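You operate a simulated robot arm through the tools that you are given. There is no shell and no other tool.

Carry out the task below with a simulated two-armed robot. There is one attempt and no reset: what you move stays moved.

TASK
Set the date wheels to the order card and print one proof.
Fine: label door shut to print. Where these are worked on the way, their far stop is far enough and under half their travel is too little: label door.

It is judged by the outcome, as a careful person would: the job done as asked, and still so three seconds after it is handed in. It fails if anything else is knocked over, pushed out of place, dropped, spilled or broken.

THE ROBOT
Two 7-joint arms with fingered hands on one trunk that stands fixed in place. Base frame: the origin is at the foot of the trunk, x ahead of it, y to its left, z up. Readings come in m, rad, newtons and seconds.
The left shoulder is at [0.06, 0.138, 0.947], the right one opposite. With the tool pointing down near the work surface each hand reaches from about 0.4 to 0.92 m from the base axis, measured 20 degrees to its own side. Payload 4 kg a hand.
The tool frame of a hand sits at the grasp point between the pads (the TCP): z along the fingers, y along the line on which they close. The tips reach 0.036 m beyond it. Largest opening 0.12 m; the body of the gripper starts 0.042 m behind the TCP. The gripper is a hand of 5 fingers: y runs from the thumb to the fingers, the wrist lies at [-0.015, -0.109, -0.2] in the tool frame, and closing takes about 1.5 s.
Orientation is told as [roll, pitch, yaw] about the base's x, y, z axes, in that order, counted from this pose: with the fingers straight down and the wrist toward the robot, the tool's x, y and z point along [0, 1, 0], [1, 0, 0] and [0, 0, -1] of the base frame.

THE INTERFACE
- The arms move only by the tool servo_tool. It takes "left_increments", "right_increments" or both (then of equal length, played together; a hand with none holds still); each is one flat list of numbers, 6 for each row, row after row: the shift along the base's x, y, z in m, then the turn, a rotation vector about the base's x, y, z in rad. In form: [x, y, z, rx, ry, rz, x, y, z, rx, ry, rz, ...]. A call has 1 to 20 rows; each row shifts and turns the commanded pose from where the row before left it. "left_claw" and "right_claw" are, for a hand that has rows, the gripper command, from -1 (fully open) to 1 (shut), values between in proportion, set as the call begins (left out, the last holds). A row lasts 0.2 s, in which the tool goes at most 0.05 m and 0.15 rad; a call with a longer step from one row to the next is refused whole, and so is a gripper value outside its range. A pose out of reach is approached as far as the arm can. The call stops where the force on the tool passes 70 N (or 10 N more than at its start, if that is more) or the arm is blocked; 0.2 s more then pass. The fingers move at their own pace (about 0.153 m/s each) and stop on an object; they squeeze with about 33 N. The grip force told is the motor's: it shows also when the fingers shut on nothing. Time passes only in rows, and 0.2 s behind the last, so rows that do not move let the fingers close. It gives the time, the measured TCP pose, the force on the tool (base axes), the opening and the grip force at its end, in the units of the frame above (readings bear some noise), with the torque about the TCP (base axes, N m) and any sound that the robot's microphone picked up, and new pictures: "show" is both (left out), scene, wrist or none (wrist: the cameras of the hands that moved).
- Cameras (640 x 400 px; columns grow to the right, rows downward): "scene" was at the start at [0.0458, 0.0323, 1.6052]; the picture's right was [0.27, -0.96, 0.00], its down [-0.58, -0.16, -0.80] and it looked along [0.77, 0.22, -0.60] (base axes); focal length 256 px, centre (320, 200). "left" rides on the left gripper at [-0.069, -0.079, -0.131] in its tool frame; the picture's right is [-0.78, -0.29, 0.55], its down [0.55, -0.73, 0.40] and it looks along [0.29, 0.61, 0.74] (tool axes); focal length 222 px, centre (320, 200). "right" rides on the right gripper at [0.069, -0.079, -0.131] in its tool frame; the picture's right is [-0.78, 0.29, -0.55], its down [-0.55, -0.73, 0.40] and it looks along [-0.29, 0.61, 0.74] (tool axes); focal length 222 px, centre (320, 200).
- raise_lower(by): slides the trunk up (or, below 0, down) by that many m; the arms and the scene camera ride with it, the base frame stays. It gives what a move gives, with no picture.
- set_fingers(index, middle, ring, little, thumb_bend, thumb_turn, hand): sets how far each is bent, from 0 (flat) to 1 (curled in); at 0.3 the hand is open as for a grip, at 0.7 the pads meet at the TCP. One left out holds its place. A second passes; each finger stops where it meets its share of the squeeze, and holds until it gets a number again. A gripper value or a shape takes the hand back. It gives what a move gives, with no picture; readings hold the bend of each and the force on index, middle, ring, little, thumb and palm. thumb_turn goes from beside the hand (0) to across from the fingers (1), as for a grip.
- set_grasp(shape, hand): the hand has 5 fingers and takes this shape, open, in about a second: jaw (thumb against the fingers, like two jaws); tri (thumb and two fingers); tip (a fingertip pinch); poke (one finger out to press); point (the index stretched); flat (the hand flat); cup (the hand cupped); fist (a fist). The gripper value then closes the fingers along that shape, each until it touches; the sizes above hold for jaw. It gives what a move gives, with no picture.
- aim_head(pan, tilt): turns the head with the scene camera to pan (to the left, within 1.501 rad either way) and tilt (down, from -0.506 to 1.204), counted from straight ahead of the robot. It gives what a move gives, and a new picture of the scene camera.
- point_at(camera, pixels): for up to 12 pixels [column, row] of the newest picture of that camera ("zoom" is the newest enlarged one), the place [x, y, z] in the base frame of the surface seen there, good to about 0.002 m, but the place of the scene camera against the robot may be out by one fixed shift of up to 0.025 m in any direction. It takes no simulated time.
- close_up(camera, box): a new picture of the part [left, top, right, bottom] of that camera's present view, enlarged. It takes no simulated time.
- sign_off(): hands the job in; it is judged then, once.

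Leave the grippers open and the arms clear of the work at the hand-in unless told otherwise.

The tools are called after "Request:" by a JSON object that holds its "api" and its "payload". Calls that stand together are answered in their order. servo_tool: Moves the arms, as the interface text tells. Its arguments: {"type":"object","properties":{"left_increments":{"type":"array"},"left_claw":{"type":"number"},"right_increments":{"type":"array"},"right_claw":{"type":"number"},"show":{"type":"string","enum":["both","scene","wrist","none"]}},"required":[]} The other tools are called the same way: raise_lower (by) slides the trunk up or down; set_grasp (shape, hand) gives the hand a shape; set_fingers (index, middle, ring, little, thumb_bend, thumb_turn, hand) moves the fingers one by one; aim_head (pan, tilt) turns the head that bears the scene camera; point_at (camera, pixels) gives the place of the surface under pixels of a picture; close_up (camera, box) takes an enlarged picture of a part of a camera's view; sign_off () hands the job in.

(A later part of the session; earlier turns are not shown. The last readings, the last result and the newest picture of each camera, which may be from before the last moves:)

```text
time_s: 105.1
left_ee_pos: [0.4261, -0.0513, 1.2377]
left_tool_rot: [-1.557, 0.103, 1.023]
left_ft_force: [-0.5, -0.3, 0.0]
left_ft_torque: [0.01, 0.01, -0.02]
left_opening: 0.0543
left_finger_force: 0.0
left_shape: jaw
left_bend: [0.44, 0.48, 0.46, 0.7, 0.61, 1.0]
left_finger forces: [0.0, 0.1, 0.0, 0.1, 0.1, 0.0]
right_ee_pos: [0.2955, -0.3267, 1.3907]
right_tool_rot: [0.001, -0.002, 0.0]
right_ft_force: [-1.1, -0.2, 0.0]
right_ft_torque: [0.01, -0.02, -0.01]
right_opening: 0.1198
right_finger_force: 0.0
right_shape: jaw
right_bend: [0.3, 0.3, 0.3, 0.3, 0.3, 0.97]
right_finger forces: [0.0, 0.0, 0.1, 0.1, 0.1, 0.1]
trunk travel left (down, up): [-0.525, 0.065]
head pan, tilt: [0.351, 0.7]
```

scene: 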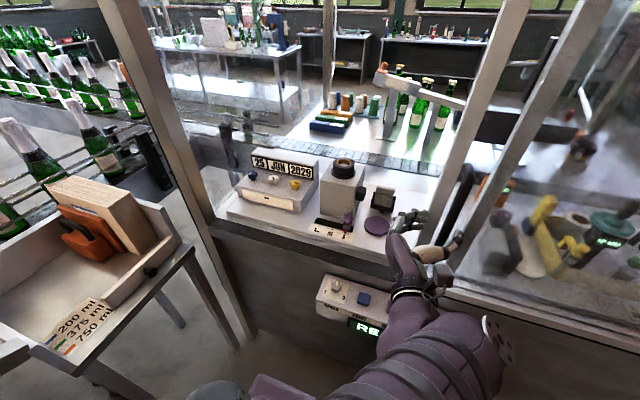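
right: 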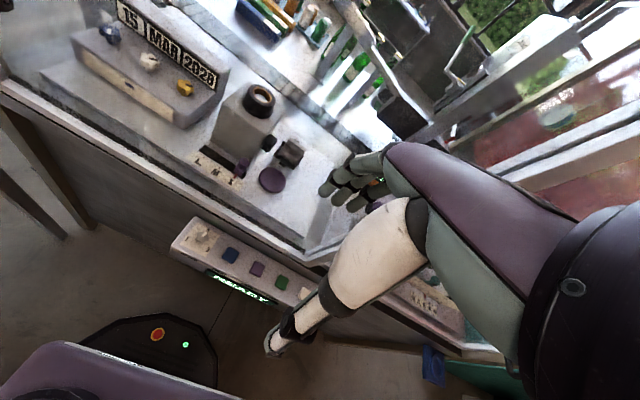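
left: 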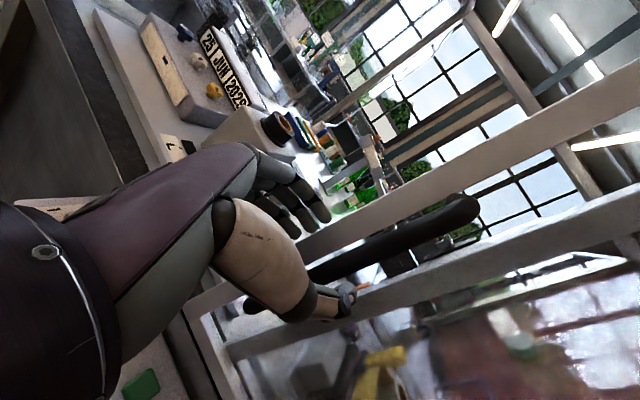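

The tool shows no force, yet the pose is off by ~1 cm, so some arm link may be touching something. I check where the wrist/forearm is relative to the button panel.

Request:
{"api": "point_at", "payload": {"camera": "scene", "pixels": [[497, 340], [450, 320], [400, 330], [370, 370], [470, 390], [420, 290], [363, 298], [337, 286], [440, 350]]}}

Request:
{"api": "close_up", "payload": {"camera": "scene", "box": [300, 200, 540, 400]}}

Request:
{"api": "aim_head", "payload": {"pan": -0.1, "tilt": 1.0}}

```text
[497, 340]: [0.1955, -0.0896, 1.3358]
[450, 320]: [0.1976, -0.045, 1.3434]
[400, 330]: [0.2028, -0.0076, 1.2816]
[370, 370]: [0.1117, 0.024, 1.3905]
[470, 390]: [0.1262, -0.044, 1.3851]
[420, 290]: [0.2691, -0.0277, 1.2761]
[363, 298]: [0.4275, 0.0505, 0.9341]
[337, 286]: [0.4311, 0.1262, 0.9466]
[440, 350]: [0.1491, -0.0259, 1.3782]
```

```text
2.00 times, centred on (420, 300) of scene
```

zoom: 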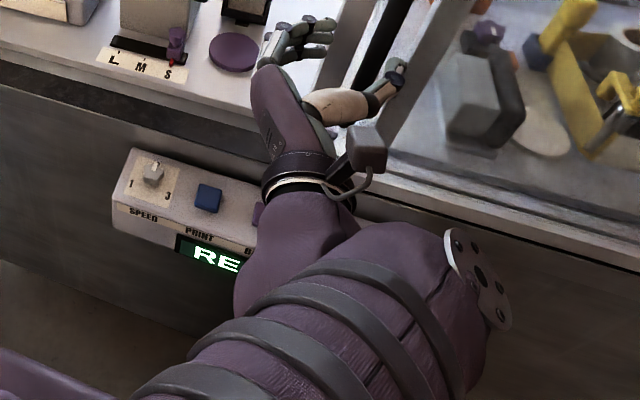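

```text
time_s: 106.0
left_ee_pos: [0.4262, -0.0513, 1.2402]
left_tool_rot: [-1.56, 0.099, 1.028]
left_ft_force: [0.1, -0.1, -0.8]
left_ft_torque: [-0.01, 0.0, 0.01]
left_opening: 0.0539
left_finger_force: 0.1
left_shape: jaw
left_bend: [0.44, 0.48, 0.46, 0.7, 0.61, 1.0]
left_finger forces: [0.1, 0.0, 0.0, 0.1, 0.1, 0.0]
right_ee_pos: [0.2949, -0.3279, 1.3914]
right_tool_rot: [0.0, 0.001, -0.001]
right_ft_force: [0.5, -0.2, -0.1]
right_ft_torque: [0.02, -0.02, -0.01]
right_opening: 0.1199
right_finger_force: 0.2
right_shape: jaw
right_bend: [0.3, 0.3, 0.3, 0.3, 0.3, 0.97]
right_finger forces: [0.1, 0.1, 0.0, 0.0, 0.0, 0.0]
trunk travel left (down, up): [-0.525, 0.065]
head pan, tilt: [-0.099, 1.0]
```

scene: 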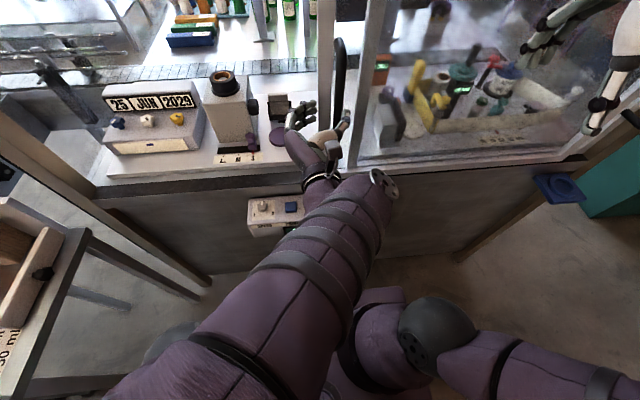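

The forearm is at z≈1.35, well above the panel, but folded tight against my own body — the arm took a different elbow posture. Better to use the right hand to start the closing. I first back the left hand out and return it to the left.

Request:
{"api": "servo_tool", "payload": {"left_increments": [-0.0256, 0.0154, 0, 0, 0, 0, -0.0256, 0.0154, 0, 0, 0, 0, -0.0256, 0.0154, 0, 0, 0, 0], "show": "scene"}}

```text
time_s: 106.8
left_ee_pos: [0.3468, -0.0108, 1.2409]
left_tool_rot: [-1.564, 0.014, 1.042]
left_ft_force: [0.4, 0.5, -0.1]
left_ft_torque: [0.0, 0.0, 0.0]
left_opening: 0.0537
left_finger_force: 0.0
left_shape: jaw
left_bend: [0.44, 0.48, 0.46, 0.7, 0.61, 1.0]
left_finger forces: [0.0, 0.1, 0.0, 0.0, 0.1, 0.1]
right_ee_pos: [0.2961, -0.3267, 1.3912]
right_tool_rot: [0.0, 0.0, 0.0]
right_ft_force: [0.2, 0.5, 1.1]
right_ft_torque: [0.0, 0.01, -0.01]
right_opening: 0.1201
right_finger_force: 0.1
right_shape: jaw
right_bend: [0.3, 0.3, 0.3, 0.3, 0.3, 0.97]
right_finger forces: [0.1, 0.0, 0.0, 0.0, 0.0, 0.0]
trunk travel left (down, up): [-0.525, 0.065]
head pan, tilt: [-0.099, 1.0]
```

scene: 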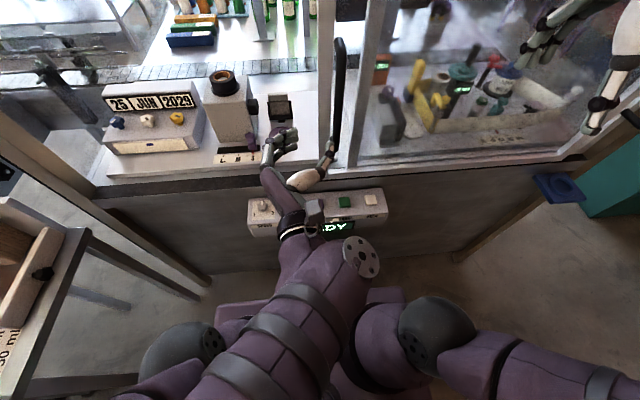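

Coming free. I take the left hand back to fingers-down at the left.

Request:
{"api": "servo_tool", "payload": {"left_increments": [0, 0.02, 0.004, 0, 0, 0.1325, 0, 0.02, 0.004, 0, 0, 0.1325, 0, 0.02, 0.004, 0, 0, 0.1325, 0, 0.02, 0.004, 0, 0, 0.1325, 0, 0.02, 0.004, 0.08637, 0.08637, -0.08637, 0, 0.02, 0.004, 0.08637, 0.08637, -0.08637, 0, 0.02, 0.004, 0.08637, 0.08637, -0.08637, 0, 0.02, 0.004, 0.08637, 0.08637, -0.08637, 0, 0.02, 0.004, 0.08637, 0.08637, -0.08637, 0, 0.02, 0.004, 0.08637, 0.08637, -0.08637, 0, 0.02, 0.004, 0.08637, 0.08637, -0.08637, 0, 0.02, 0.004, 0.08637, 0.08637, -0.08637, 0, 0.02, 0.004, 0.08637, 0.08637, -0.08637, 0, 0.02, 0.004, 0.08637, 0.08637, -0.08637, 0, 0.02, 0.004, 0.08637, 0.08637, -0.08637, 0, 0.02, 0.004, 0.08637, 0.08637, -0.08637, 0, 0.02, 0.004, 0.08637, 0.08637, -0.08637, 0, 0.02, 0.004, 0.08637, 0.08637, -0.08637], "left_claw": -1, "show": "scene"}}

```text
time_s: 110.6
left_ee_pos: [0.343, 0.3415, 1.3137]
left_tool_rot: [0.002, 0.021, -0.003]
left_ft_force: [0.9, -0.8, -0.3]
left_ft_torque: [0.01, 0.01, 0.01]
left_opening: 0.1199
left_finger_force: 0.0
left_shape: jaw
left_bend: [0.3, 0.3, 0.3, 0.3, 0.3, 0.97]
left_finger forces: [0.0, 0.0, 0.0, 0.0, 0.0, 0.1]
right_ee_pos: [0.2972, -0.3274, 1.3902]
right_tool_rot: [0.001, -0.001, 0.0]
right_ft_force: [0.6, 0.7, -0.3]
right_ft_torque: [0.01, 0.05, 0.04]
right_opening: 0.1201
right_finger_force: 0.1
right_shape: jaw
right_bend: [0.3, 0.3, 0.3, 0.3, 0.3, 0.97]
right_finger forces: [0.1, 0.0, 0.1, 0.0, 0.1, 0.0]
trunk travel left (down, up): [-0.525, 0.065]
head pan, tilt: [-0.099, 1.0]
```

scene: 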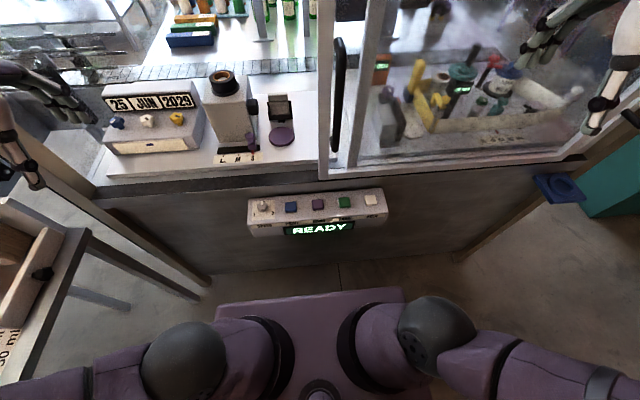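

Left hand is clear. The handle stands at about (0.455, −0.079). Now I turn the right hand into the mirrored handshake pose (fingers forward, fingers on the right side), moving toward (0.35, −0.16, 1.25).

Request:
{"api": "servo_tool", "payload": {"right_increments": [0.0038, 0.008, -0.01, 0.08637, -0.08637, -0.08637, 0.0038, 0.008, -0.01, 0.08637, -0.08637, -0.08637, 0.0038, 0.008, -0.01, 0.08637, -0.08637, -0.08637, 0.0038, 0.008, -0.01, 0.08637, -0.08637, -0.08637, 0.0038, 0.008, -0.01, 0.08637, -0.08637, -0.08637, 0.0038, 0.008, -0.01, 0.08637, -0.08637, -0.08637, 0.0038, 0.008, -0.01, 0.08637, -0.08637, -0.08637], "show": "both"}}

```text
time_s: 112.2
left_ee_pos: [0.3424, 0.3424, 1.3141]
left_tool_rot: [-0.001, 0.019, -0.001]
left_ft_force: [-0.2, 0.5, -0.6]
left_ft_torque: [-0.01, 0.0, 0.02]
left_opening: 0.12
left_finger_force: 0.0
left_shape: jaw
left_bend: [0.3, 0.3, 0.3, 0.3, 0.3, 0.97]
left_finger forces: [0.0, 0.0, 0.1, 0.0, 0.1, 0.1]
right_ee_pos: [0.3251, -0.2672, 1.3196]
right_tool_rot: [0.789, -0.335, -0.77]
right_ft_force: [0.0, 0.3, 0.0]
right_ft_torque: [-0.02, 0.04, 0.01]
right_opening: 0.12
right_finger_force: 0.1
right_shape: jaw
right_bend: [0.3, 0.3, 0.3, 0.3, 0.3, 0.97]
right_finger forces: [0.0, 0.0, 0.0, 0.0, 0.1, 0.0]
trunk travel left (down, up): [-0.525, 0.065]
head pan, tilt: [-0.099, 1.0]
```

scene: 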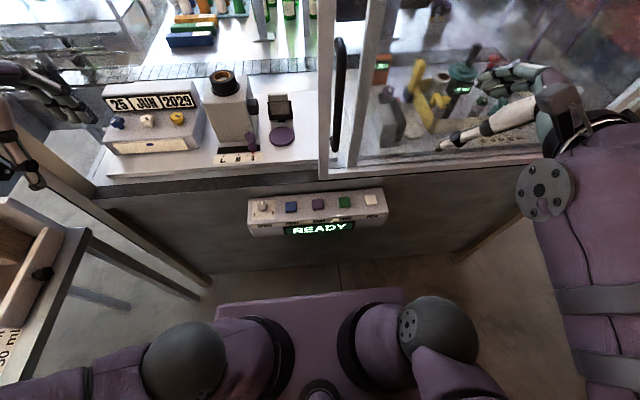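
right: 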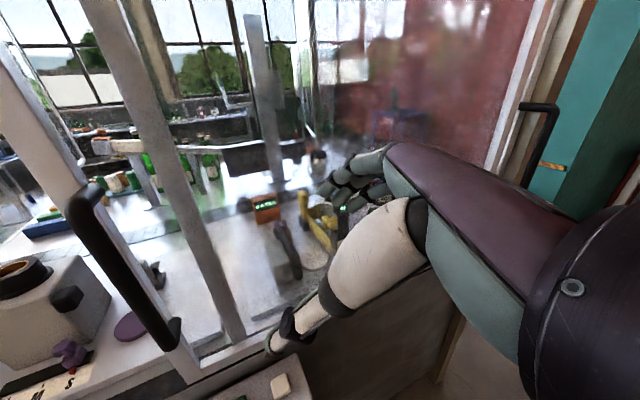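

The handle shows clearly at left in the wrist view. Second half of the turn.

Request:
{"api": "servo_tool", "payload": {"right_increments": [0.002, 0.01, -0.01, 0.08637, -0.08637, -0.08637, 0.002, 0.01, -0.01, 0.08637, -0.08637, -0.08637, 0.002, 0.01, -0.01, 0.08637, -0.08637, -0.08637, 0.002, 0.01, -0.01, 0.08637, -0.08637, -0.08637, 0.002, 0.01, -0.01, 0.08637, -0.08637, -0.08637, 0.002, 0.01, -0.01, 0.08637, -0.08637, -0.08637, 0.002, 0.01, -0.01, 0.08637, -0.08637, -0.08637], "show": "both"}}

```text
time_s: 112.8
left_ee_pos: [0.3413, 0.3415, 1.3133]
left_tool_rot: [-0.001, 0.02, -0.001]
left_ft_force: [-0.3, -1.3, -0.2]
left_ft_torque: [-0.01, -0.02, 0.02]
left_opening: 0.1198
left_finger_force: 0.2
left_shape: jaw
left_bend: [0.3, 0.3, 0.3, 0.3, 0.3, 0.97]
left_finger forces: [0.0, 0.1, 0.0, 0.0, 0.0, 0.0]
right_ee_pos: [0.3489, -0.1903, 1.2773]
right_tool_rot: [1.024, -0.2, -0.75]
right_ft_force: [-1.1, -0.1, 0.6]
right_ft_torque: [-0.04, -0.01, 0.01]
right_opening: 0.1201
right_finger_force: 0.1
right_shape: jaw
right_bend: [0.3, 0.3, 0.3, 0.3, 0.3, 0.97]
right_finger forces: [0.1, 0.0, 0.0, 0.0, 0.0, 0.0]
trunk travel left (down, up): [-0.525, 0.065]
head pan, tilt: [-0.099, 1.0]
stopped in row 3 (right hand): the arm was blocked; the commanded pose is now the measured one
```

scene: 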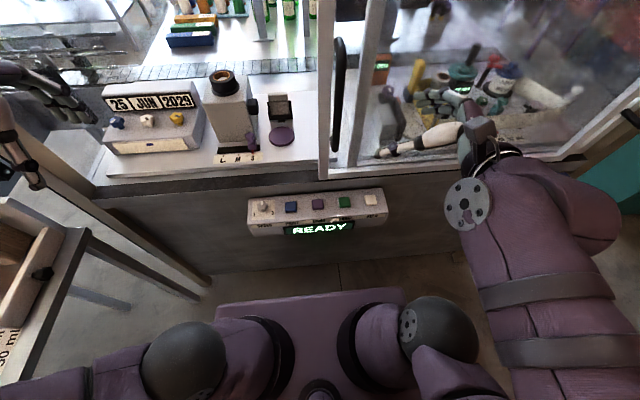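
right: 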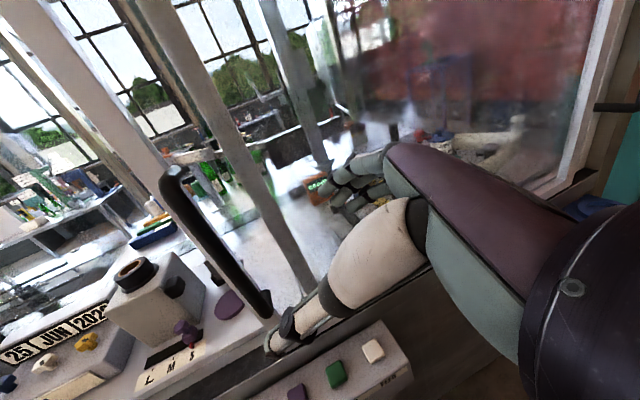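

The right arm was blocked in row 3 without tool force. I look where the arm lies relative to things at the right.

Request:
{"api": "point_at", "payload": {"camera": "scene", "pixels": [[560, 260], [600, 220], [540, 340], [620, 190], [565, 180], [470, 205], [600, 290], [620, 360], [520, 390]]}}

Request:
{"api": "aim_head", "payload": {"pan": -0.7, "tilt": 0.9}}

```text
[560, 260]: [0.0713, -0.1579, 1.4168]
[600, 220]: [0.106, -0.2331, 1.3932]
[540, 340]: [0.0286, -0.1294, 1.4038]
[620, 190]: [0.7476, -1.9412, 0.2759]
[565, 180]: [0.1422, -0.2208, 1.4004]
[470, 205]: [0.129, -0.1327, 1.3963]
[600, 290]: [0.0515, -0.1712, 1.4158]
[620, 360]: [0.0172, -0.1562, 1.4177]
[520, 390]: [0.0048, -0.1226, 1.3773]
```

```text
time_s: 113.8
left_ee_pos: [0.3413, 0.3424, 1.3145]
left_tool_rot: [0.0, 0.021, 0.0]
left_ft_force: [0.0, 0.1, -0.6]
left_ft_torque: [0.02, -0.03, 0.0]
left_opening: 0.1197
left_finger_force: 0.1
left_shape: jaw
left_bend: [0.3, 0.3, 0.3, 0.3, 0.3, 0.97]
left_finger forces: [0.0, 0.0, 0.0, 0.1, 0.0, 0.0]
right_ee_pos: [0.3476, -0.1908, 1.2789]
right_tool_rot: [1.024, -0.2, -0.749]
right_ft_force: [0.0, -0.2, 0.3]
right_ft_torque: [0.03, 0.02, -0.03]
right_opening: 0.1198
right_finger_force: 0.0
right_shape: jaw
right_bend: [0.3, 0.3, 0.3, 0.3, 0.3, 0.97]
right_finger forces: [0.0, 0.1, 0.1, 0.1, 0.1, 0.1]
trunk travel left (down, up): [-0.525, 0.065]
head pan, tilt: [-0.7, 0.901]
```

scene: 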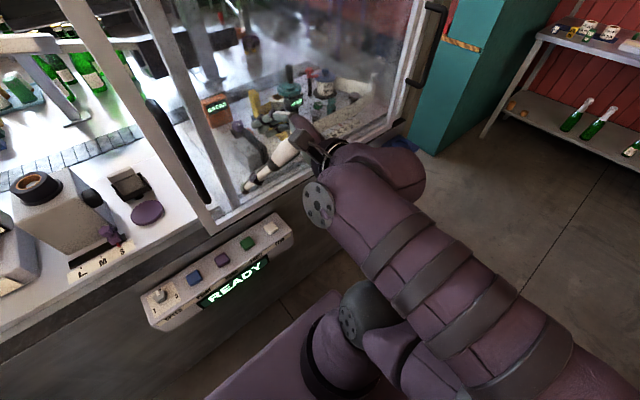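

The right forearm has folded back beside my head; that posture is jammed. I return the right arm to its parking place, and will instead use the left hand along the path that worked before (reaching the handle pose from the far left and sliding across).

Request:
{"api": "servo_tool", "payload": {"right_increments": [-0.005, -0.015, 0.012, -0.07, 0.07, 0.07, -0.005, -0.015, 0.012, -0.08, 0.08, 0.08, -0.005, -0.015, 0.012, -0.08, 0.08, 0.08, -0.006, -0.015, 0.012, -0.08637, 0.08637, 0.08637, -0.006, -0.015, 0.012, -0.08637, 0.08637, 0.08637, -0.006, -0.015, 0.012, -0.08637, 0.08637, 0.08637, -0.006, -0.016, 0.013, -0.08637, 0.08637, 0.08637, -0.006, -0.016, 0.013, -0.08637, 0.08637, 0.08637, -0.006, -0.016, 0.013, -0.08637, 0.08637, 0.08637], "show": "scene"}}

```text
time_s: 115.8
left_ee_pos: [0.3406, 0.3413, 1.3146]
left_tool_rot: [0.0, 0.021, -0.002]
left_ft_force: [0.3, 0.0, 1.3]
left_ft_torque: [0.01, 0.03, -0.06]
left_opening: 0.12
left_finger_force: 0.1
left_shape: jaw
left_bend: [0.3, 0.3, 0.3, 0.3, 0.3, 0.97]
left_finger forces: [0.0, 0.0, 0.1, 0.1, 0.1, 0.0]
right_ee_pos: [0.2974, -0.3301, 1.3901]
right_tool_rot: [0.093, 0.265, 0.041]
right_ft_force: [0.4, 0.1, -0.3]
right_ft_torque: [0.01, -0.03, 0.02]
right_opening: 0.12
right_finger_force: 0.1
right_shape: jaw
right_bend: [0.3, 0.3, 0.3, 0.3, 0.3, 0.97]
right_finger forces: [0.0, 0.0, 0.0, 0.0, 0.0, 0.0]
trunk travel left (down, up): [-0.525, 0.065]
head pan, tilt: [-0.7, 0.901]
```

scene: 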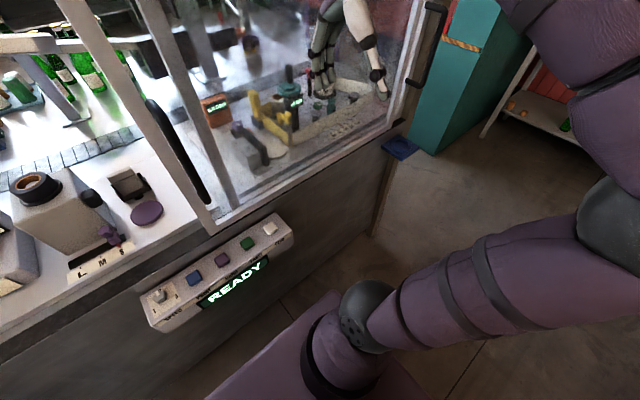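

Right arm is back with its elbow out. I look at the left arm's elbow posture.

Request:
{"api": "aim_head", "payload": {"pan": 0.6, "tilt": 0.9}}

```text
time_s: 117.3
left_ee_pos: [0.3425, 0.3412, 1.3131]
left_tool_rot: [-0.001, 0.021, 0.0]
left_ft_force: [-0.1, 0.2, 0.5]
left_ft_torque: [0.03, -0.01, 0.01]
left_opening: 0.1199
left_finger_force: 0.1
left_shape: jaw
left_bend: [0.3, 0.3, 0.3, 0.3, 0.3, 0.97]
left_finger forces: [0.1, 0.1, 0.0, 0.1, 0.0, 0.0]
right_ee_pos: [0.2969, -0.3303, 1.3898]
right_tool_rot: [0.094, 0.261, 0.039]
right_ft_force: [0.6, 0.4, 0.4]
right_ft_torque: [-0.02, 0.03, -0.01]
right_opening: 0.1199
right_finger_force: 0.0
right_shape: jaw
right_bend: [0.3, 0.3, 0.3, 0.3, 0.3, 0.97]
right_finger forces: [0.1, 0.0, 0.0, 0.1, 0.0, 0.0]
trunk travel left (down, up): [-0.525, 0.065]
head pan, tilt: [0.6, 0.901]
```

scene: 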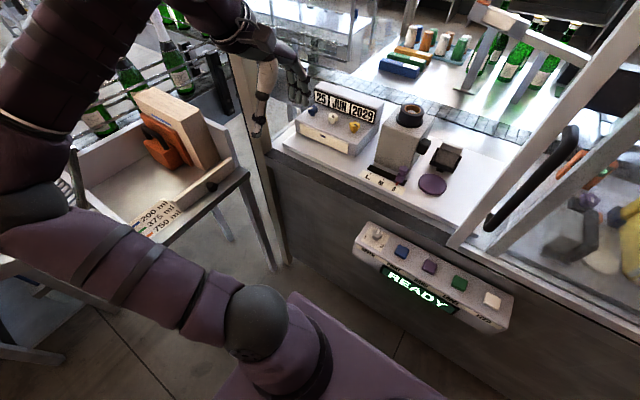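

The left elbow is out to the left as at the start. I repeat the original path: lower to (0.26, 0.32, 1.15), then turn into the handshake pose up to (0.367, 0.473, 1.26).

Request:
{"api": "servo_tool", "payload": {"left_increments": [-0.016, -0.0046, -0.0326, 0, 0, 0, -0.016, -0.0046, -0.0326, 0, -0.01, 0, -0.016, -0.0046, -0.0326, 0, -0.01, 0, -0.016, -0.0046, -0.0326, 0, 0, 0, -0.016, -0.0046, -0.0326, 0, 0, 0, 0.007, 0.008, 0.008, -0.08637, -0.08637, 0.08637, 0.007, 0.008, 0.008, -0.08637, -0.08637, 0.08637, 0.007, 0.008, 0.008, -0.08637, -0.08637, 0.08637, 0.007, 0.008, 0.008, -0.08637, -0.08637, 0.08637, 0.007, 0.008, 0.008, -0.08637, -0.08637, 0.08637, 0.007, 0.008, 0.008, -0.08637, -0.08637, 0.08637, 0.007, 0.008, 0.008, -0.08637, -0.08637, 0.08637, 0.008, 0.014, 0.007, -0.08637, -0.08637, 0.08637, 0.008, 0.014, 0.007, -0.08637, -0.08637, 0.08637, 0.008, 0.014, 0.007, -0.08637, -0.08637, 0.08637, 0.008, 0.014, 0.007, -0.08637, -0.08637, 0.08637, 0.008, 0.014, 0.007, -0.08637, -0.08637, 0.08637, 0.008, 0.014, 0.007, -0.08637, -0.08637, 0.08637, 0.008, 0.014, 0.007, -0.08637, -0.08637, 0.08637], "show": "scene"}}

```text
time_s: 121.3
left_ee_pos: [0.3675, 0.4726, 1.2568]
left_tool_rot: [-1.571, 0.0, 1.573]
left_ft_force: [0.2, 0.2, -0.6]
left_ft_torque: [0.01, -0.03, 0.03]
left_opening: 0.12
left_finger_force: 0.1
left_shape: jaw
left_bend: [0.3, 0.3, 0.3, 0.3, 0.3, 0.97]
left_finger forces: [0.1, 0.0, 0.0, 0.0, 0.1, 0.0]
right_ee_pos: [0.2982, -0.3296, 1.389]
right_tool_rot: [0.094, 0.262, 0.039]
right_ft_force: [0.6, -0.1, 1.1]
right_ft_torque: [-0.02, -0.02, 0.02]
right_opening: 0.12
right_finger_force: 0.1
right_shape: jaw
right_bend: [0.3, 0.3, 0.3, 0.3, 0.3, 0.97]
right_finger forces: [0.0, 0.0, 0.0, 0.0, 0.1, 0.1]
trunk travel left (down, up): [-0.525, 0.065]
head pan, tilt: [0.6, 0.901]
```

scene: 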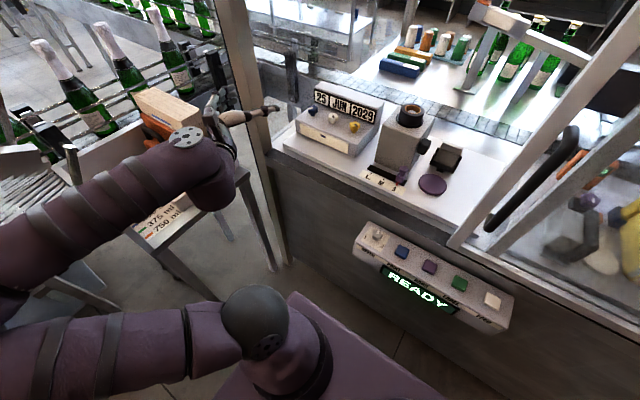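

In the known-good posture. I slide the open hand right in front of the bay at x≈0.40 to y≈0.2.

Request:
{"api": "servo_tool", "payload": {"left_increments": [0.01, -0.027, -0.001, 0, 0, 0, 0.01, -0.027, -0.001, 0, 0, 0, 0.01, -0.027, -0.001, 0, 0, 0, 0, -0.027, -0.001, 0, 0, 0, 0, -0.027, -0.001, 0, 0, 0, 0, -0.027, -0.001, 0, 0, 0, 0, -0.027, -0.001, 0, 0, 0, 0, -0.027, -0.001, 0, 0, 0, 0, -0.027, -0.001, 0, 0, 0, 0, -0.027, -0.001, 0, 0, 0], "show": "none"}}

Request:
{"api": "servo_tool", "payload": {"left_increments": [0, -0.02, 0, 0, 0, -0.05, 0, -0.02, 0, 0, 0, -0.05, 0, -0.02, 0, 0, 0, -0.05, 0, -0.02, 0, 0, 0, -0.05, 0, -0.02, 0, 0, 0, -0.05], "show": "scene"}}

```text
time_s: 123.5
left_ee_pos: [0.4014, 0.3413, 1.2815]
left_tool_rot: [-1.569, 0.003, 1.574]
left_ft_force: [0.2, -0.2, -0.5]
left_ft_torque: [-0.02, 0.02, 0.06]
left_opening: 0.1203
left_finger_force: 0.1
left_shape: jaw
left_bend: [0.3, 0.3, 0.3, 0.3, 0.3, 0.97]
left_finger forces: [0.0, 0.0, 0.1, 0.1, 0.0, 0.0]
left hand out of reach, approached as far as the arm can: row 2, 3, 4, 5, 6, 7, 8, 9, 10
right_ee_pos: [0.2962, -0.3301, 1.3905]
right_tool_rot: [0.095, 0.261, 0.041]
right_ft_force: [0.6, -0.2, -0.4]
right_ft_torque: [0.0, 0.0, 0.01]
right_opening: 0.1197
right_finger_force: 0.1
right_shape: jaw
right_bend: [0.3, 0.3, 0.3, 0.3, 0.3, 0.97]
right_finger forces: [0.1, 0.0, 0.1, 0.0, 0.1, 0.1]
trunk travel left (down, up): [-0.525, 0.065]
head pan, tilt: [0.6, 0.901]
```

```text
time_s: 124.7
left_ee_pos: [0.4094, 0.2415, 1.2921]
left_tool_rot: [-1.569, 0.003, 1.322]
left_ft_force: [-0.2, -0.5, -0.8]
left_ft_torque: [-0.02, 0.02, 0.02]
left_opening: 0.1201
left_finger_force: 0.1
left_shape: jaw
left_bend: [0.3, 0.3, 0.3, 0.3, 0.3, 0.97]
left_finger forces: [0.0, 0.0, 0.0, 0.1, 0.0, 0.0]
left hand out of reach, approached as far as the arm can: row 1, 2, 4
right_ee_pos: [0.2961, -0.33, 1.3889]
right_tool_rot: [0.095, 0.262, 0.041]
right_ft_force: [0.6, -0.3, 0.0]
right_ft_torque: [0.0, -0.02, 0.0]
right_opening: 0.1199
right_finger_force: 0.0
right_shape: jaw
right_bend: [0.3, 0.3, 0.3, 0.3, 0.3, 0.97]
right_finger forces: [0.0, 0.0, 0.0, 0.1, 0.0, 0.1]
trunk travel left (down, up): [-0.525, 0.065]
head pan, tilt: [0.6, 0.901]
```

scene: 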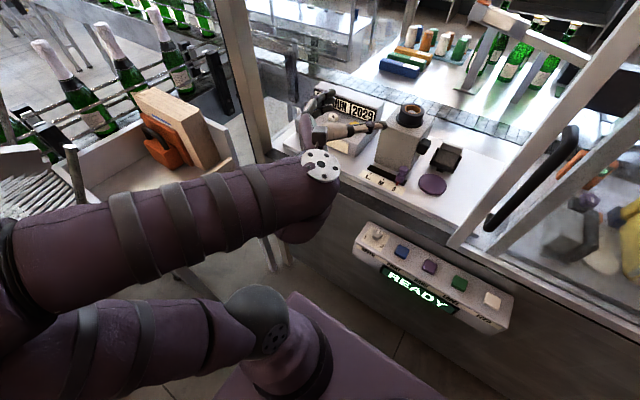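

Close to my body the reach is limited, while at x≈0.445 it worked. The doorway is open here, so I go at x≈0.445 down to y≈0.1.

Request:
{"api": "servo_tool", "payload": {"left_increments": [0.012, 0, -0.015, 0, 0, 0, 0.012, 0, -0.015, 0, 0, 0, 0.012, 0, -0.015, 0, 0, 0, 0, -0.025, 0, 0, 0, 0, 0, -0.025, 0, 0, 0, 0, 0, -0.025, 0, 0, 0, 0, 0, -0.025, 0, 0, 0, 0, 0, -0.025, 0, 0, 0, 0], "left_claw": 0.0, "show": "both"}}

```text
time_s: 126.5
left_ee_pos: [0.4537, 0.115, 1.2578]
left_tool_rot: [-1.572, -0.002, 1.323]
left_ft_force: [0.5, 0.3, 0.2]
left_ft_torque: [0.0, 0.03, 0.02]
left_opening: 0.0602
left_finger_force: 0.0
left_shape: jaw
left_bend: [0.42, 0.46, 0.44, 0.69, 0.56, 1.0]
left_finger forces: [0.1, 0.0, 0.1, 0.0, 0.1, 0.1]
left hand out of reach, approached as far as the arm can: row 1, 2, 3
right_ee_pos: [0.2982, -0.3304, 1.3906]
right_tool_rot: [0.095, 0.263, 0.041]
right_ft_force: [-0.5, 0.8, -0.7]
right_ft_torque: [0.02, -0.01, 0.01]
right_opening: 0.1202
right_finger_force: 0.1
right_shape: jaw
right_bend: [0.3, 0.3, 0.3, 0.3, 0.3, 0.97]
right_finger forces: [0.0, 0.0, 0.0, 0.1, 0.1, 0.0]
trunk travel left (down, up): [-0.525, 0.065]
head pan, tilt: [0.6, 0.901]
```

scene: 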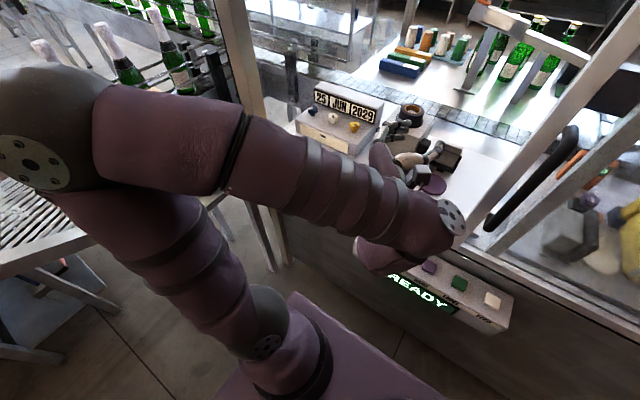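
left: 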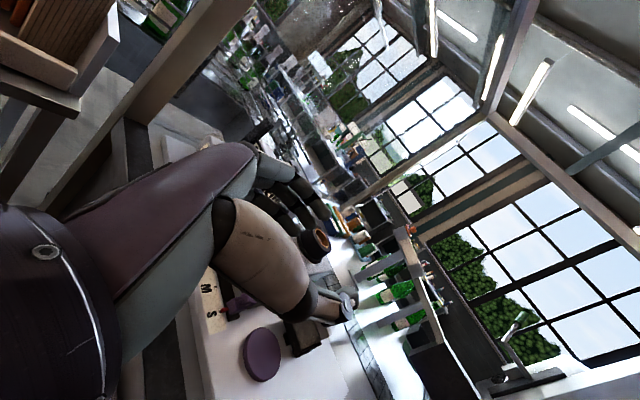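

Elbow is out left as before. I now pull back to x≈0.375 while turning the yaw to −0.55 and going to y≈−0.035, ready to approach the bar.

Request:
{"api": "servo_tool", "payload": {"left_increments": [-0.013, -0.014, -0.0025, 0, 0, -0.05, -0.013, -0.014, -0.0025, 0, 0, -0.05, -0.013, -0.014, -0.0025, 0, 0, -0.05, -0.013, -0.014, -0.0025, 0, 0, -0.05, -0.013, -0.014, -0.0025, 0, 0, -0.05, -0.013, -0.014, -0.0025, 0, 0, -0.05, 0, -0.022, 0, 0, 0, 0, 0, -0.022, 0, 0, 0, 0, 0, -0.022, 0, 0, 0, 0], "show": "both"}}

```text
time_s: 128.5
left_ee_pos: [0.3759, -0.0351, 1.245]
left_tool_rot: [-1.572, -0.003, 1.023]
left_ft_force: [-0.1, 0.0, -0.5]
left_ft_torque: [-0.01, -0.05, 0.03]
left_opening: 0.0602
left_finger_force: 0.1
left_shape: jaw
left_bend: [0.42, 0.46, 0.44, 0.69, 0.56, 1.0]
left_finger forces: [0.0, 0.1, 0.0, 0.0, 0.0, 0.0]
right_ee_pos: [0.2981, -0.33, 1.3895]
right_tool_rot: [0.095, 0.262, 0.04]
right_ft_force: [0.6, -0.5, -1.6]
right_ft_torque: [0.0, 0.01, 0.0]
right_opening: 0.1202
right_finger_force: 0.1
right_shape: jaw
right_bend: [0.3, 0.3, 0.3, 0.3, 0.3, 0.97]
right_finger forces: [0.0, 0.1, 0.1, 0.1, 0.1, 0.0]
trunk travel left (down, up): [-0.525, 0.065]
head pan, tilt: [0.6, 0.901]
```

scene: 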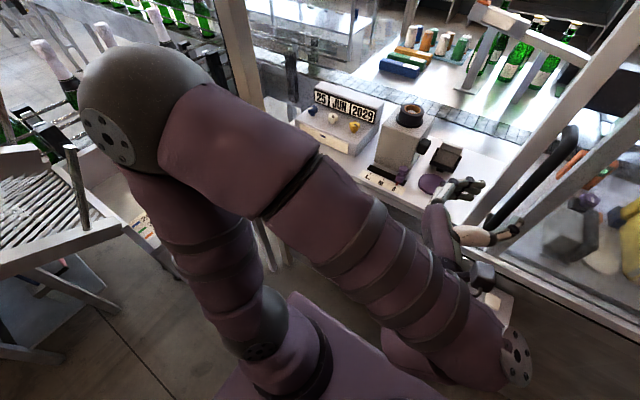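
left: 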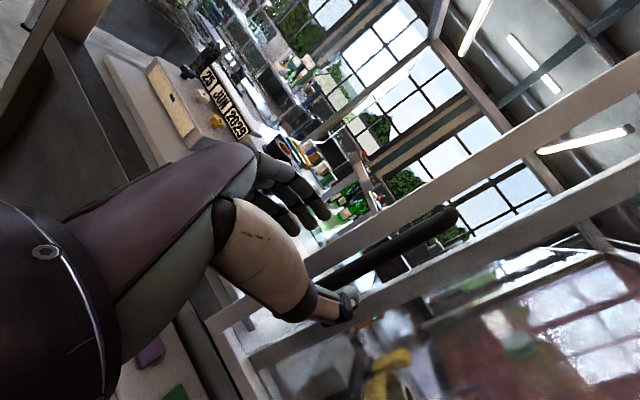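

Good posture this time. I approach the bar along the hand's axis.

Request:
{"api": "servo_tool", "payload": {"left_increments": [0.0227, -0.0148, 0, 0, 0, 0, 0.0227, -0.0148, 0, 0, 0, 0, 0.0222, -0.0148, 0, 0, 0, 0], "show": "both"}}

Request:
{"api": "close_up", "payload": {"camera": "left", "box": [200, 130, 440, 340]}}

```text
time_s: 129.3
left_ee_pos: [0.4444, -0.0807, 1.2435]
left_tool_rot: [-1.571, -0.002, 1.02]
left_ft_force: [-0.2, -0.7, -0.2]
left_ft_torque: [0.0, 0.0, 0.03]
left_opening: 0.0598
left_finger_force: 0.1
left_shape: jaw
left_bend: [0.42, 0.46, 0.44, 0.69, 0.56, 1.0]
left_finger forces: [0.0, 0.1, 0.0, 0.0, 0.0, 0.1]
right_ee_pos: [0.2983, -0.3301, 1.3885]
right_tool_rot: [0.094, 0.261, 0.041]
right_ft_force: [-0.2, 0.2, -0.4]
right_ft_torque: [0.02, 0.02, -0.02]
right_opening: 0.12
right_finger_force: 0.0
right_shape: jaw
right_bend: [0.3, 0.3, 0.3, 0.3, 0.3, 0.97]
right_finger forces: [0.0, 0.0, 0.0, 0.0, 0.0, 0.1]
trunk travel left (down, up): [-0.525, 0.065]
head pan, tilt: [0.6, 0.901]
```

scene: 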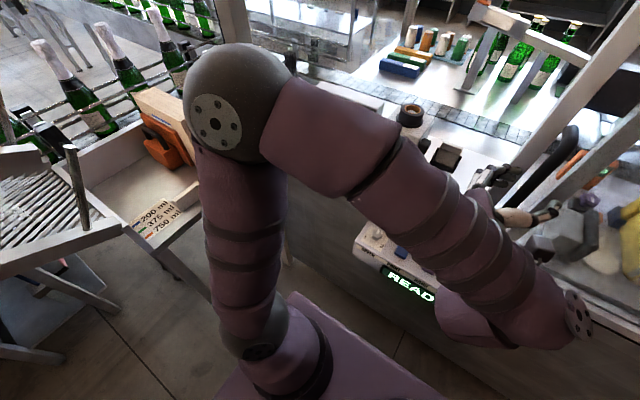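
left: 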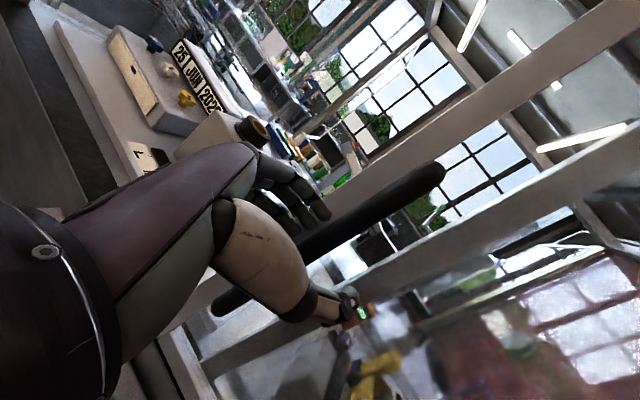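

```text
1.90 times, centred on (320, 235) of left
```

zoom: 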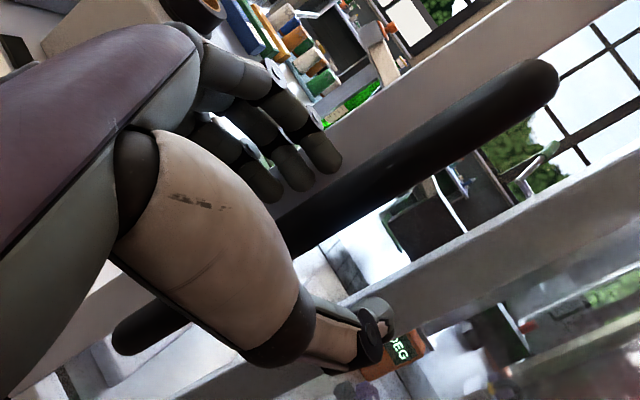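

The bar is between fingers and thumb, no force. I close the hand and then start moving left (+y), unwinding the yaw.

Request:
{"api": "servo_tool", "payload": {"left_increments": [0, 0, 0, 0, 0, 0, 0, 0, 0, 0, 0, 0, 0, 0, 0, 0, 0, 0, 0, 0, 0, 0, 0, 0, 0, 0, 0, 0, 0, 0, 0, 0, 0, 0, 0, 0], "left_claw": 1, "show": "none"}}

Request:
{"api": "servo_tool", "payload": {"left_increments": [0, 0.01, 0, 0, 0, 0.02, 0, 0.015, 0, 0, 0, 0.03, 0, 0.02, 0, 0, 0, 0.04, 0, 0.02, 0, 0, 0, 0.04], "show": "both"}}

```text
time_s: 130.7
left_ee_pos: [0.4433, -0.0801, 1.2435]
left_tool_rot: [-1.571, 0.001, 1.023]
left_ft_force: [6.4, -3.6, 2.5]
left_ft_torque: [0.14, -0.16, 0.07]
left_opening: 0.0001
left_finger_force: 32.6
left_shape: jaw
left_bend: [0.7, 0.7, 0.7, 0.71, 0.71, 1.0]
left_finger forces: [0.0, 0.0, 3.3, 3.0, 29.7, 0.1]
right_ee_pos: [0.2979, -0.3298, 1.3888]
right_tool_rot: [0.094, 0.262, 0.04]
right_ft_force: [-0.4, 0.1, 0.0]
right_ft_torque: [-0.03, -0.01, -0.01]
right_opening: 0.1197
right_finger_force: 0.0
right_shape: jaw
right_bend: [0.3, 0.3, 0.3, 0.3, 0.3, 0.97]
right_finger forces: [0.0, 0.1, 0.1, 0.1, 0.1, 0.1]
trunk travel left (down, up): [-0.525, 0.065]
head pan, tilt: [0.6, 0.901]
```

```text
time_s: 131.7
left_ee_pos: [0.4444, -0.0126, 1.2433]
left_tool_rot: [-1.57, -0.001, 1.156]
left_ft_force: [2.8, 0.2, 1.0]
left_ft_torque: [0.16, -0.06, 0.03]
left_opening: 0.0004
left_finger_force: 32.6
left_shape: jaw
left_bend: [0.7, 0.7, 0.7, 0.71, 0.72, 1.0]
left_finger forces: [0.2, 0.1, 3.1, 3.1, 0.0, 0.0]
right_ee_pos: [0.2972, -0.3286, 1.3909]
right_tool_rot: [0.092, 0.263, 0.04]
right_ft_force: [-0.8, -0.5, -0.5]
right_ft_torque: [-0.05, 0.0, -0.01]
right_opening: 0.1198
right_finger_force: 0.1
right_shape: jaw
right_bend: [0.3, 0.3, 0.3, 0.3, 0.3, 0.97]
right_finger forces: [0.1, 0.0, 0.0, 0.0, 0.0, 0.1]
trunk travel left (down, up): [-0.525, 0.065]
head pan, tilt: [0.6, 0.901]
```

scene: 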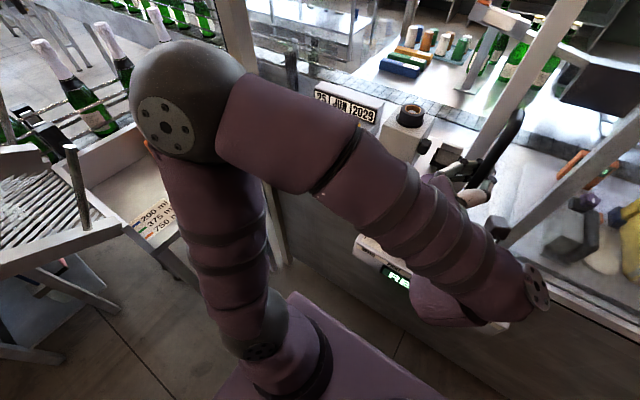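
left: 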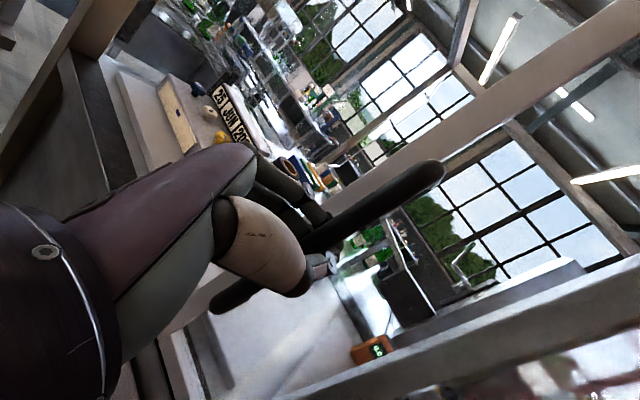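

The door moves with the hand. I go on 0.2 m, unwinding the yaw.

Request:
{"api": "servo_tool", "payload": {"left_increments": [0, 0.02, 0, 0, 0, 0.041, 0, 0.02, 0, 0, 0, 0.041, 0, 0.02, 0, 0, 0, 0.041, 0, 0.02, 0, 0, 0, 0.041, 0, 0.02, 0, 0, 0, 0.041, 0, 0.02, 0, 0, 0, 0.041, 0, 0.02, 0, 0, 0, 0.041, 0, 0.02, 0, 0, 0, 0.041, 0, 0.02, 0, 0, 0, 0.041, 0, 0.02, 0, 0, 0, 0.041], "show": "scene"}}

Request:
{"api": "servo_tool", "payload": {"left_increments": [0, 0.03, 0, 0, 0, 0, 0, 0.03, 0, 0, 0, 0, 0, 0.03, 0, 0, 0, 0, 0, 0.03, 0, 0, 0, 0, 0, 0.03, 0, 0, 0, 0, 0, 0.03, 0, 0, 0, 0, 0, 0.03, 0, 0, 0, 0, 0, 0.03, 0, 0, 0, 0, 0, 0.03, 0, 0, 0, 0, 0, 0.03, 0, 0, 0, 0], "show": "both"}}

```text
time_s: 133.9
left_ee_pos: [0.4456, 0.1883, 1.2437]
left_tool_rot: [-1.572, 0.0, 1.565]
left_ft_force: [11.3, -0.2, 3.5]
left_ft_torque: [0.23, -0.22, -0.1]
left_opening: 0.0
left_finger_force: 33.3
left_shape: jaw
left_bend: [0.7, 0.7, 0.7, 0.7, 0.72, 1.0]
left_finger forces: [0.2, 0.1, 6.1, 3.5, 0.0, 0.1]
right_ee_pos: [0.2982, -0.3282, 1.3896]
right_tool_rot: [0.094, 0.264, 0.038]
right_ft_force: [0.5, 0.2, -0.1]
right_ft_torque: [-0.04, -0.01, 0.01]
right_opening: 0.12
right_finger_force: 0.1
right_shape: jaw
right_bend: [0.3, 0.3, 0.3, 0.3, 0.3, 0.97]
right_finger forces: [0.0, 0.1, 0.0, 0.0, 0.0, 0.1]
trunk travel left (down, up): [-0.525, 0.065]
head pan, tilt: [0.6, 0.901]
```

scene: 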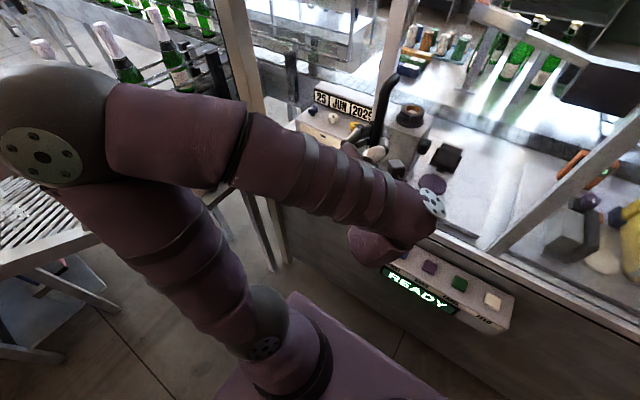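

```text
time_s: 136.1
left_ee_pos: [0.445, 0.4888, 1.2442]
left_tool_rot: [-1.574, -0.001, 1.564]
left_ft_force: [16.4, 1.9, 13.4]
left_ft_torque: [0.25, -0.37, -0.01]
left_opening: 0.0
left_finger_force: 33.0
left_shape: jaw
left_bend: [0.7, 0.7, 0.7, 0.7, 0.69, 1.0]
left_finger forces: [0.1, 4.9, 5.7, 3.0, 0.0, 0.0]
left hand out of reach, approached as far as the arm can: row 4
right_ee_pos: [0.2991, -0.3273, 1.3898]
right_tool_rot: [0.092, 0.262, 0.041]
right_ft_force: [0.2, 0.8, 0.2]
right_ft_torque: [-0.07, 0.04, -0.01]
right_opening: 0.1202
right_finger_force: 0.0
right_shape: jaw
right_bend: [0.3, 0.3, 0.3, 0.3, 0.3, 0.97]
right_finger forces: [0.1, 0.1, 0.1, 0.1, 0.0, 0.1]
trunk travel left (down, up): [-0.525, 0.065]
head pan, tilt: [0.6, 0.901]
```

scene: 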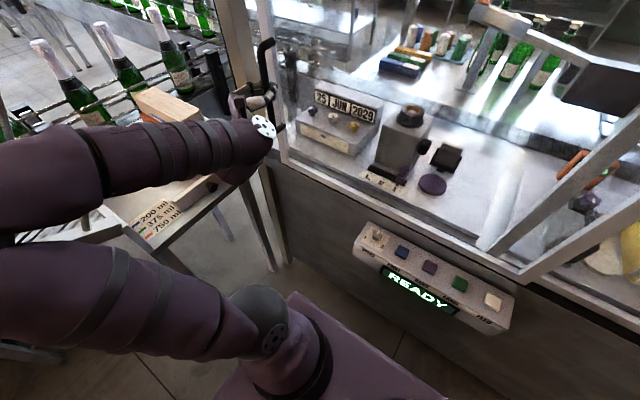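
left: 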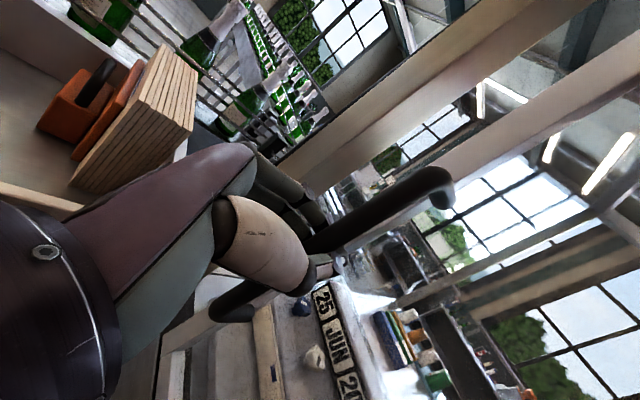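

Nearly shut (y=0.489). I close the last stretch gently and press against the stop.

Request:
{"api": "servo_tool", "payload": {"left_increments": [0, 0.02, 0, 0, 0, 0, 0, 0.02, 0, 0, 0, 0, 0, 0.015, 0, 0, 0, 0, 0, 0.01, 0, 0, 0, 0, 0, 0.008, 0, 0, 0, 0, 0, 0.008, 0, 0, 0, 0], "show": "both"}}

```text
time_s: 137.5
left_ee_pos: [0.4459, 0.5645, 1.2438]
left_tool_rot: [-1.57, 0.0, 1.561]
left_ft_force: [13.7, -8.4, 9.0]
left_ft_torque: [0.15, -0.28, -0.04]
left_opening: 0.0001
left_finger_force: 33.1
left_shape: jaw
left_bend: [0.7, 0.7, 0.7, 0.7, 0.68, 1.0]
left_finger forces: [0.0, 4.1, 4.7, 2.1, 0.0, 0.0]
right_ee_pos: [0.2979, -0.3323, 1.3887]
right_tool_rot: [0.096, 0.263, 0.041]
right_ft_force: [0.8, -0.7, 0.1]
right_ft_torque: [0.01, 0.04, -0.01]
right_opening: 0.1201
right_finger_force: 0.0
right_shape: jaw
right_bend: [0.3, 0.3, 0.3, 0.3, 0.3, 0.97]
right_finger forces: [0.0, 0.0, 0.0, 0.1, 0.1, 0.0]
trunk travel left (down, up): [-0.525, 0.065]
head pan, tilt: [0.6, 0.901]
```

scene: 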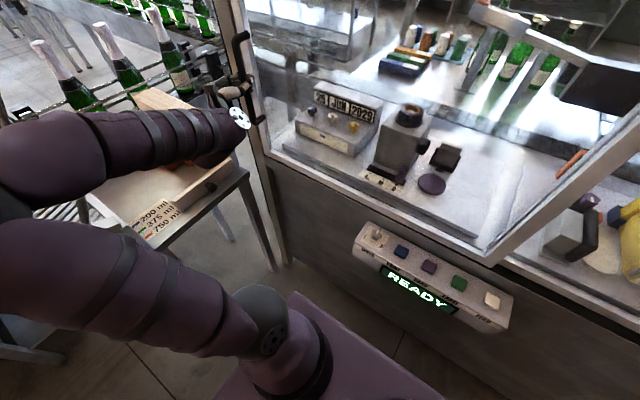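
left: 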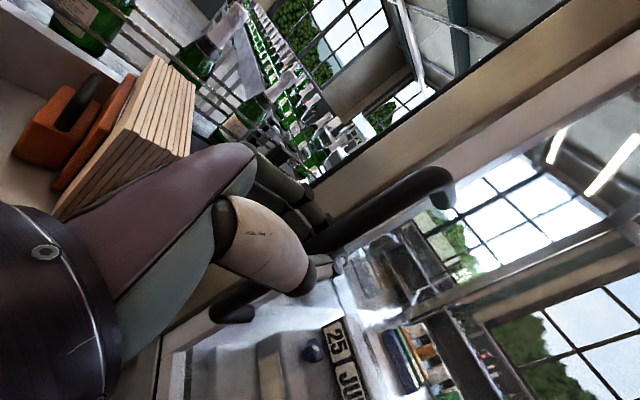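

Force of −8 N in y appears at y=0.5645: at the stop. I press 0.01 m more to be certain, then hold.

Request:
{"api": "servo_tool", "payload": {"left_increments": [0, 0.008, 0, 0, 0, 0, 0, 0.006, 0, 0, 0, 0, 0, 0, 0, 0, 0, 0], "show": "wrist"}}

Request:
{"api": "close_up", "payload": {"camera": "scene", "box": [180, 0, 320, 240]}}

```text
time_s: 138.3
left_ee_pos: [0.4478, 0.5723, 1.2451]
left_tool_rot: [-1.567, -0.005, 1.554]
left_ft_force: [5.5, -39.7, -0.2]
left_ft_torque: [0.08, -0.01, -0.32]
left_opening: 0.0
left_finger_force: 33.1
left_shape: jaw
left_bend: [0.7, 0.7, 0.7, 0.68, 0.68, 1.0]
left_finger forces: [0.0, 0.7, 0.3, 0.8, 48.0, 0.0]
right_ee_pos: [0.2981, -0.335, 1.3888]
right_tool_rot: [0.098, 0.262, 0.043]
right_ft_force: [0.3, -0.7, 0.0]
right_ft_torque: [0.01, 0.0, 0.03]
right_opening: 0.12
right_finger_force: 0.1
right_shape: jaw
right_bend: [0.3, 0.3, 0.3, 0.3, 0.3, 0.97]
right_finger forces: [0.1, 0.0, 0.0, 0.0, 0.0, 0.1]
trunk travel left (down, up): [-0.525, 0.065]
head pan, tilt: [0.6, 0.901]
```

left: 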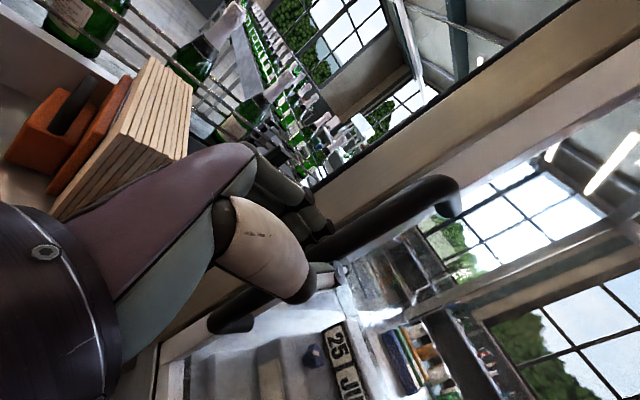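

```text
1.67 times, centred on (250, 120) of scene
```

zoom: 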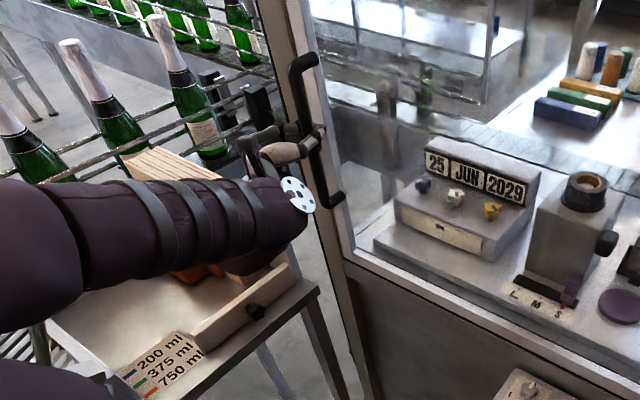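

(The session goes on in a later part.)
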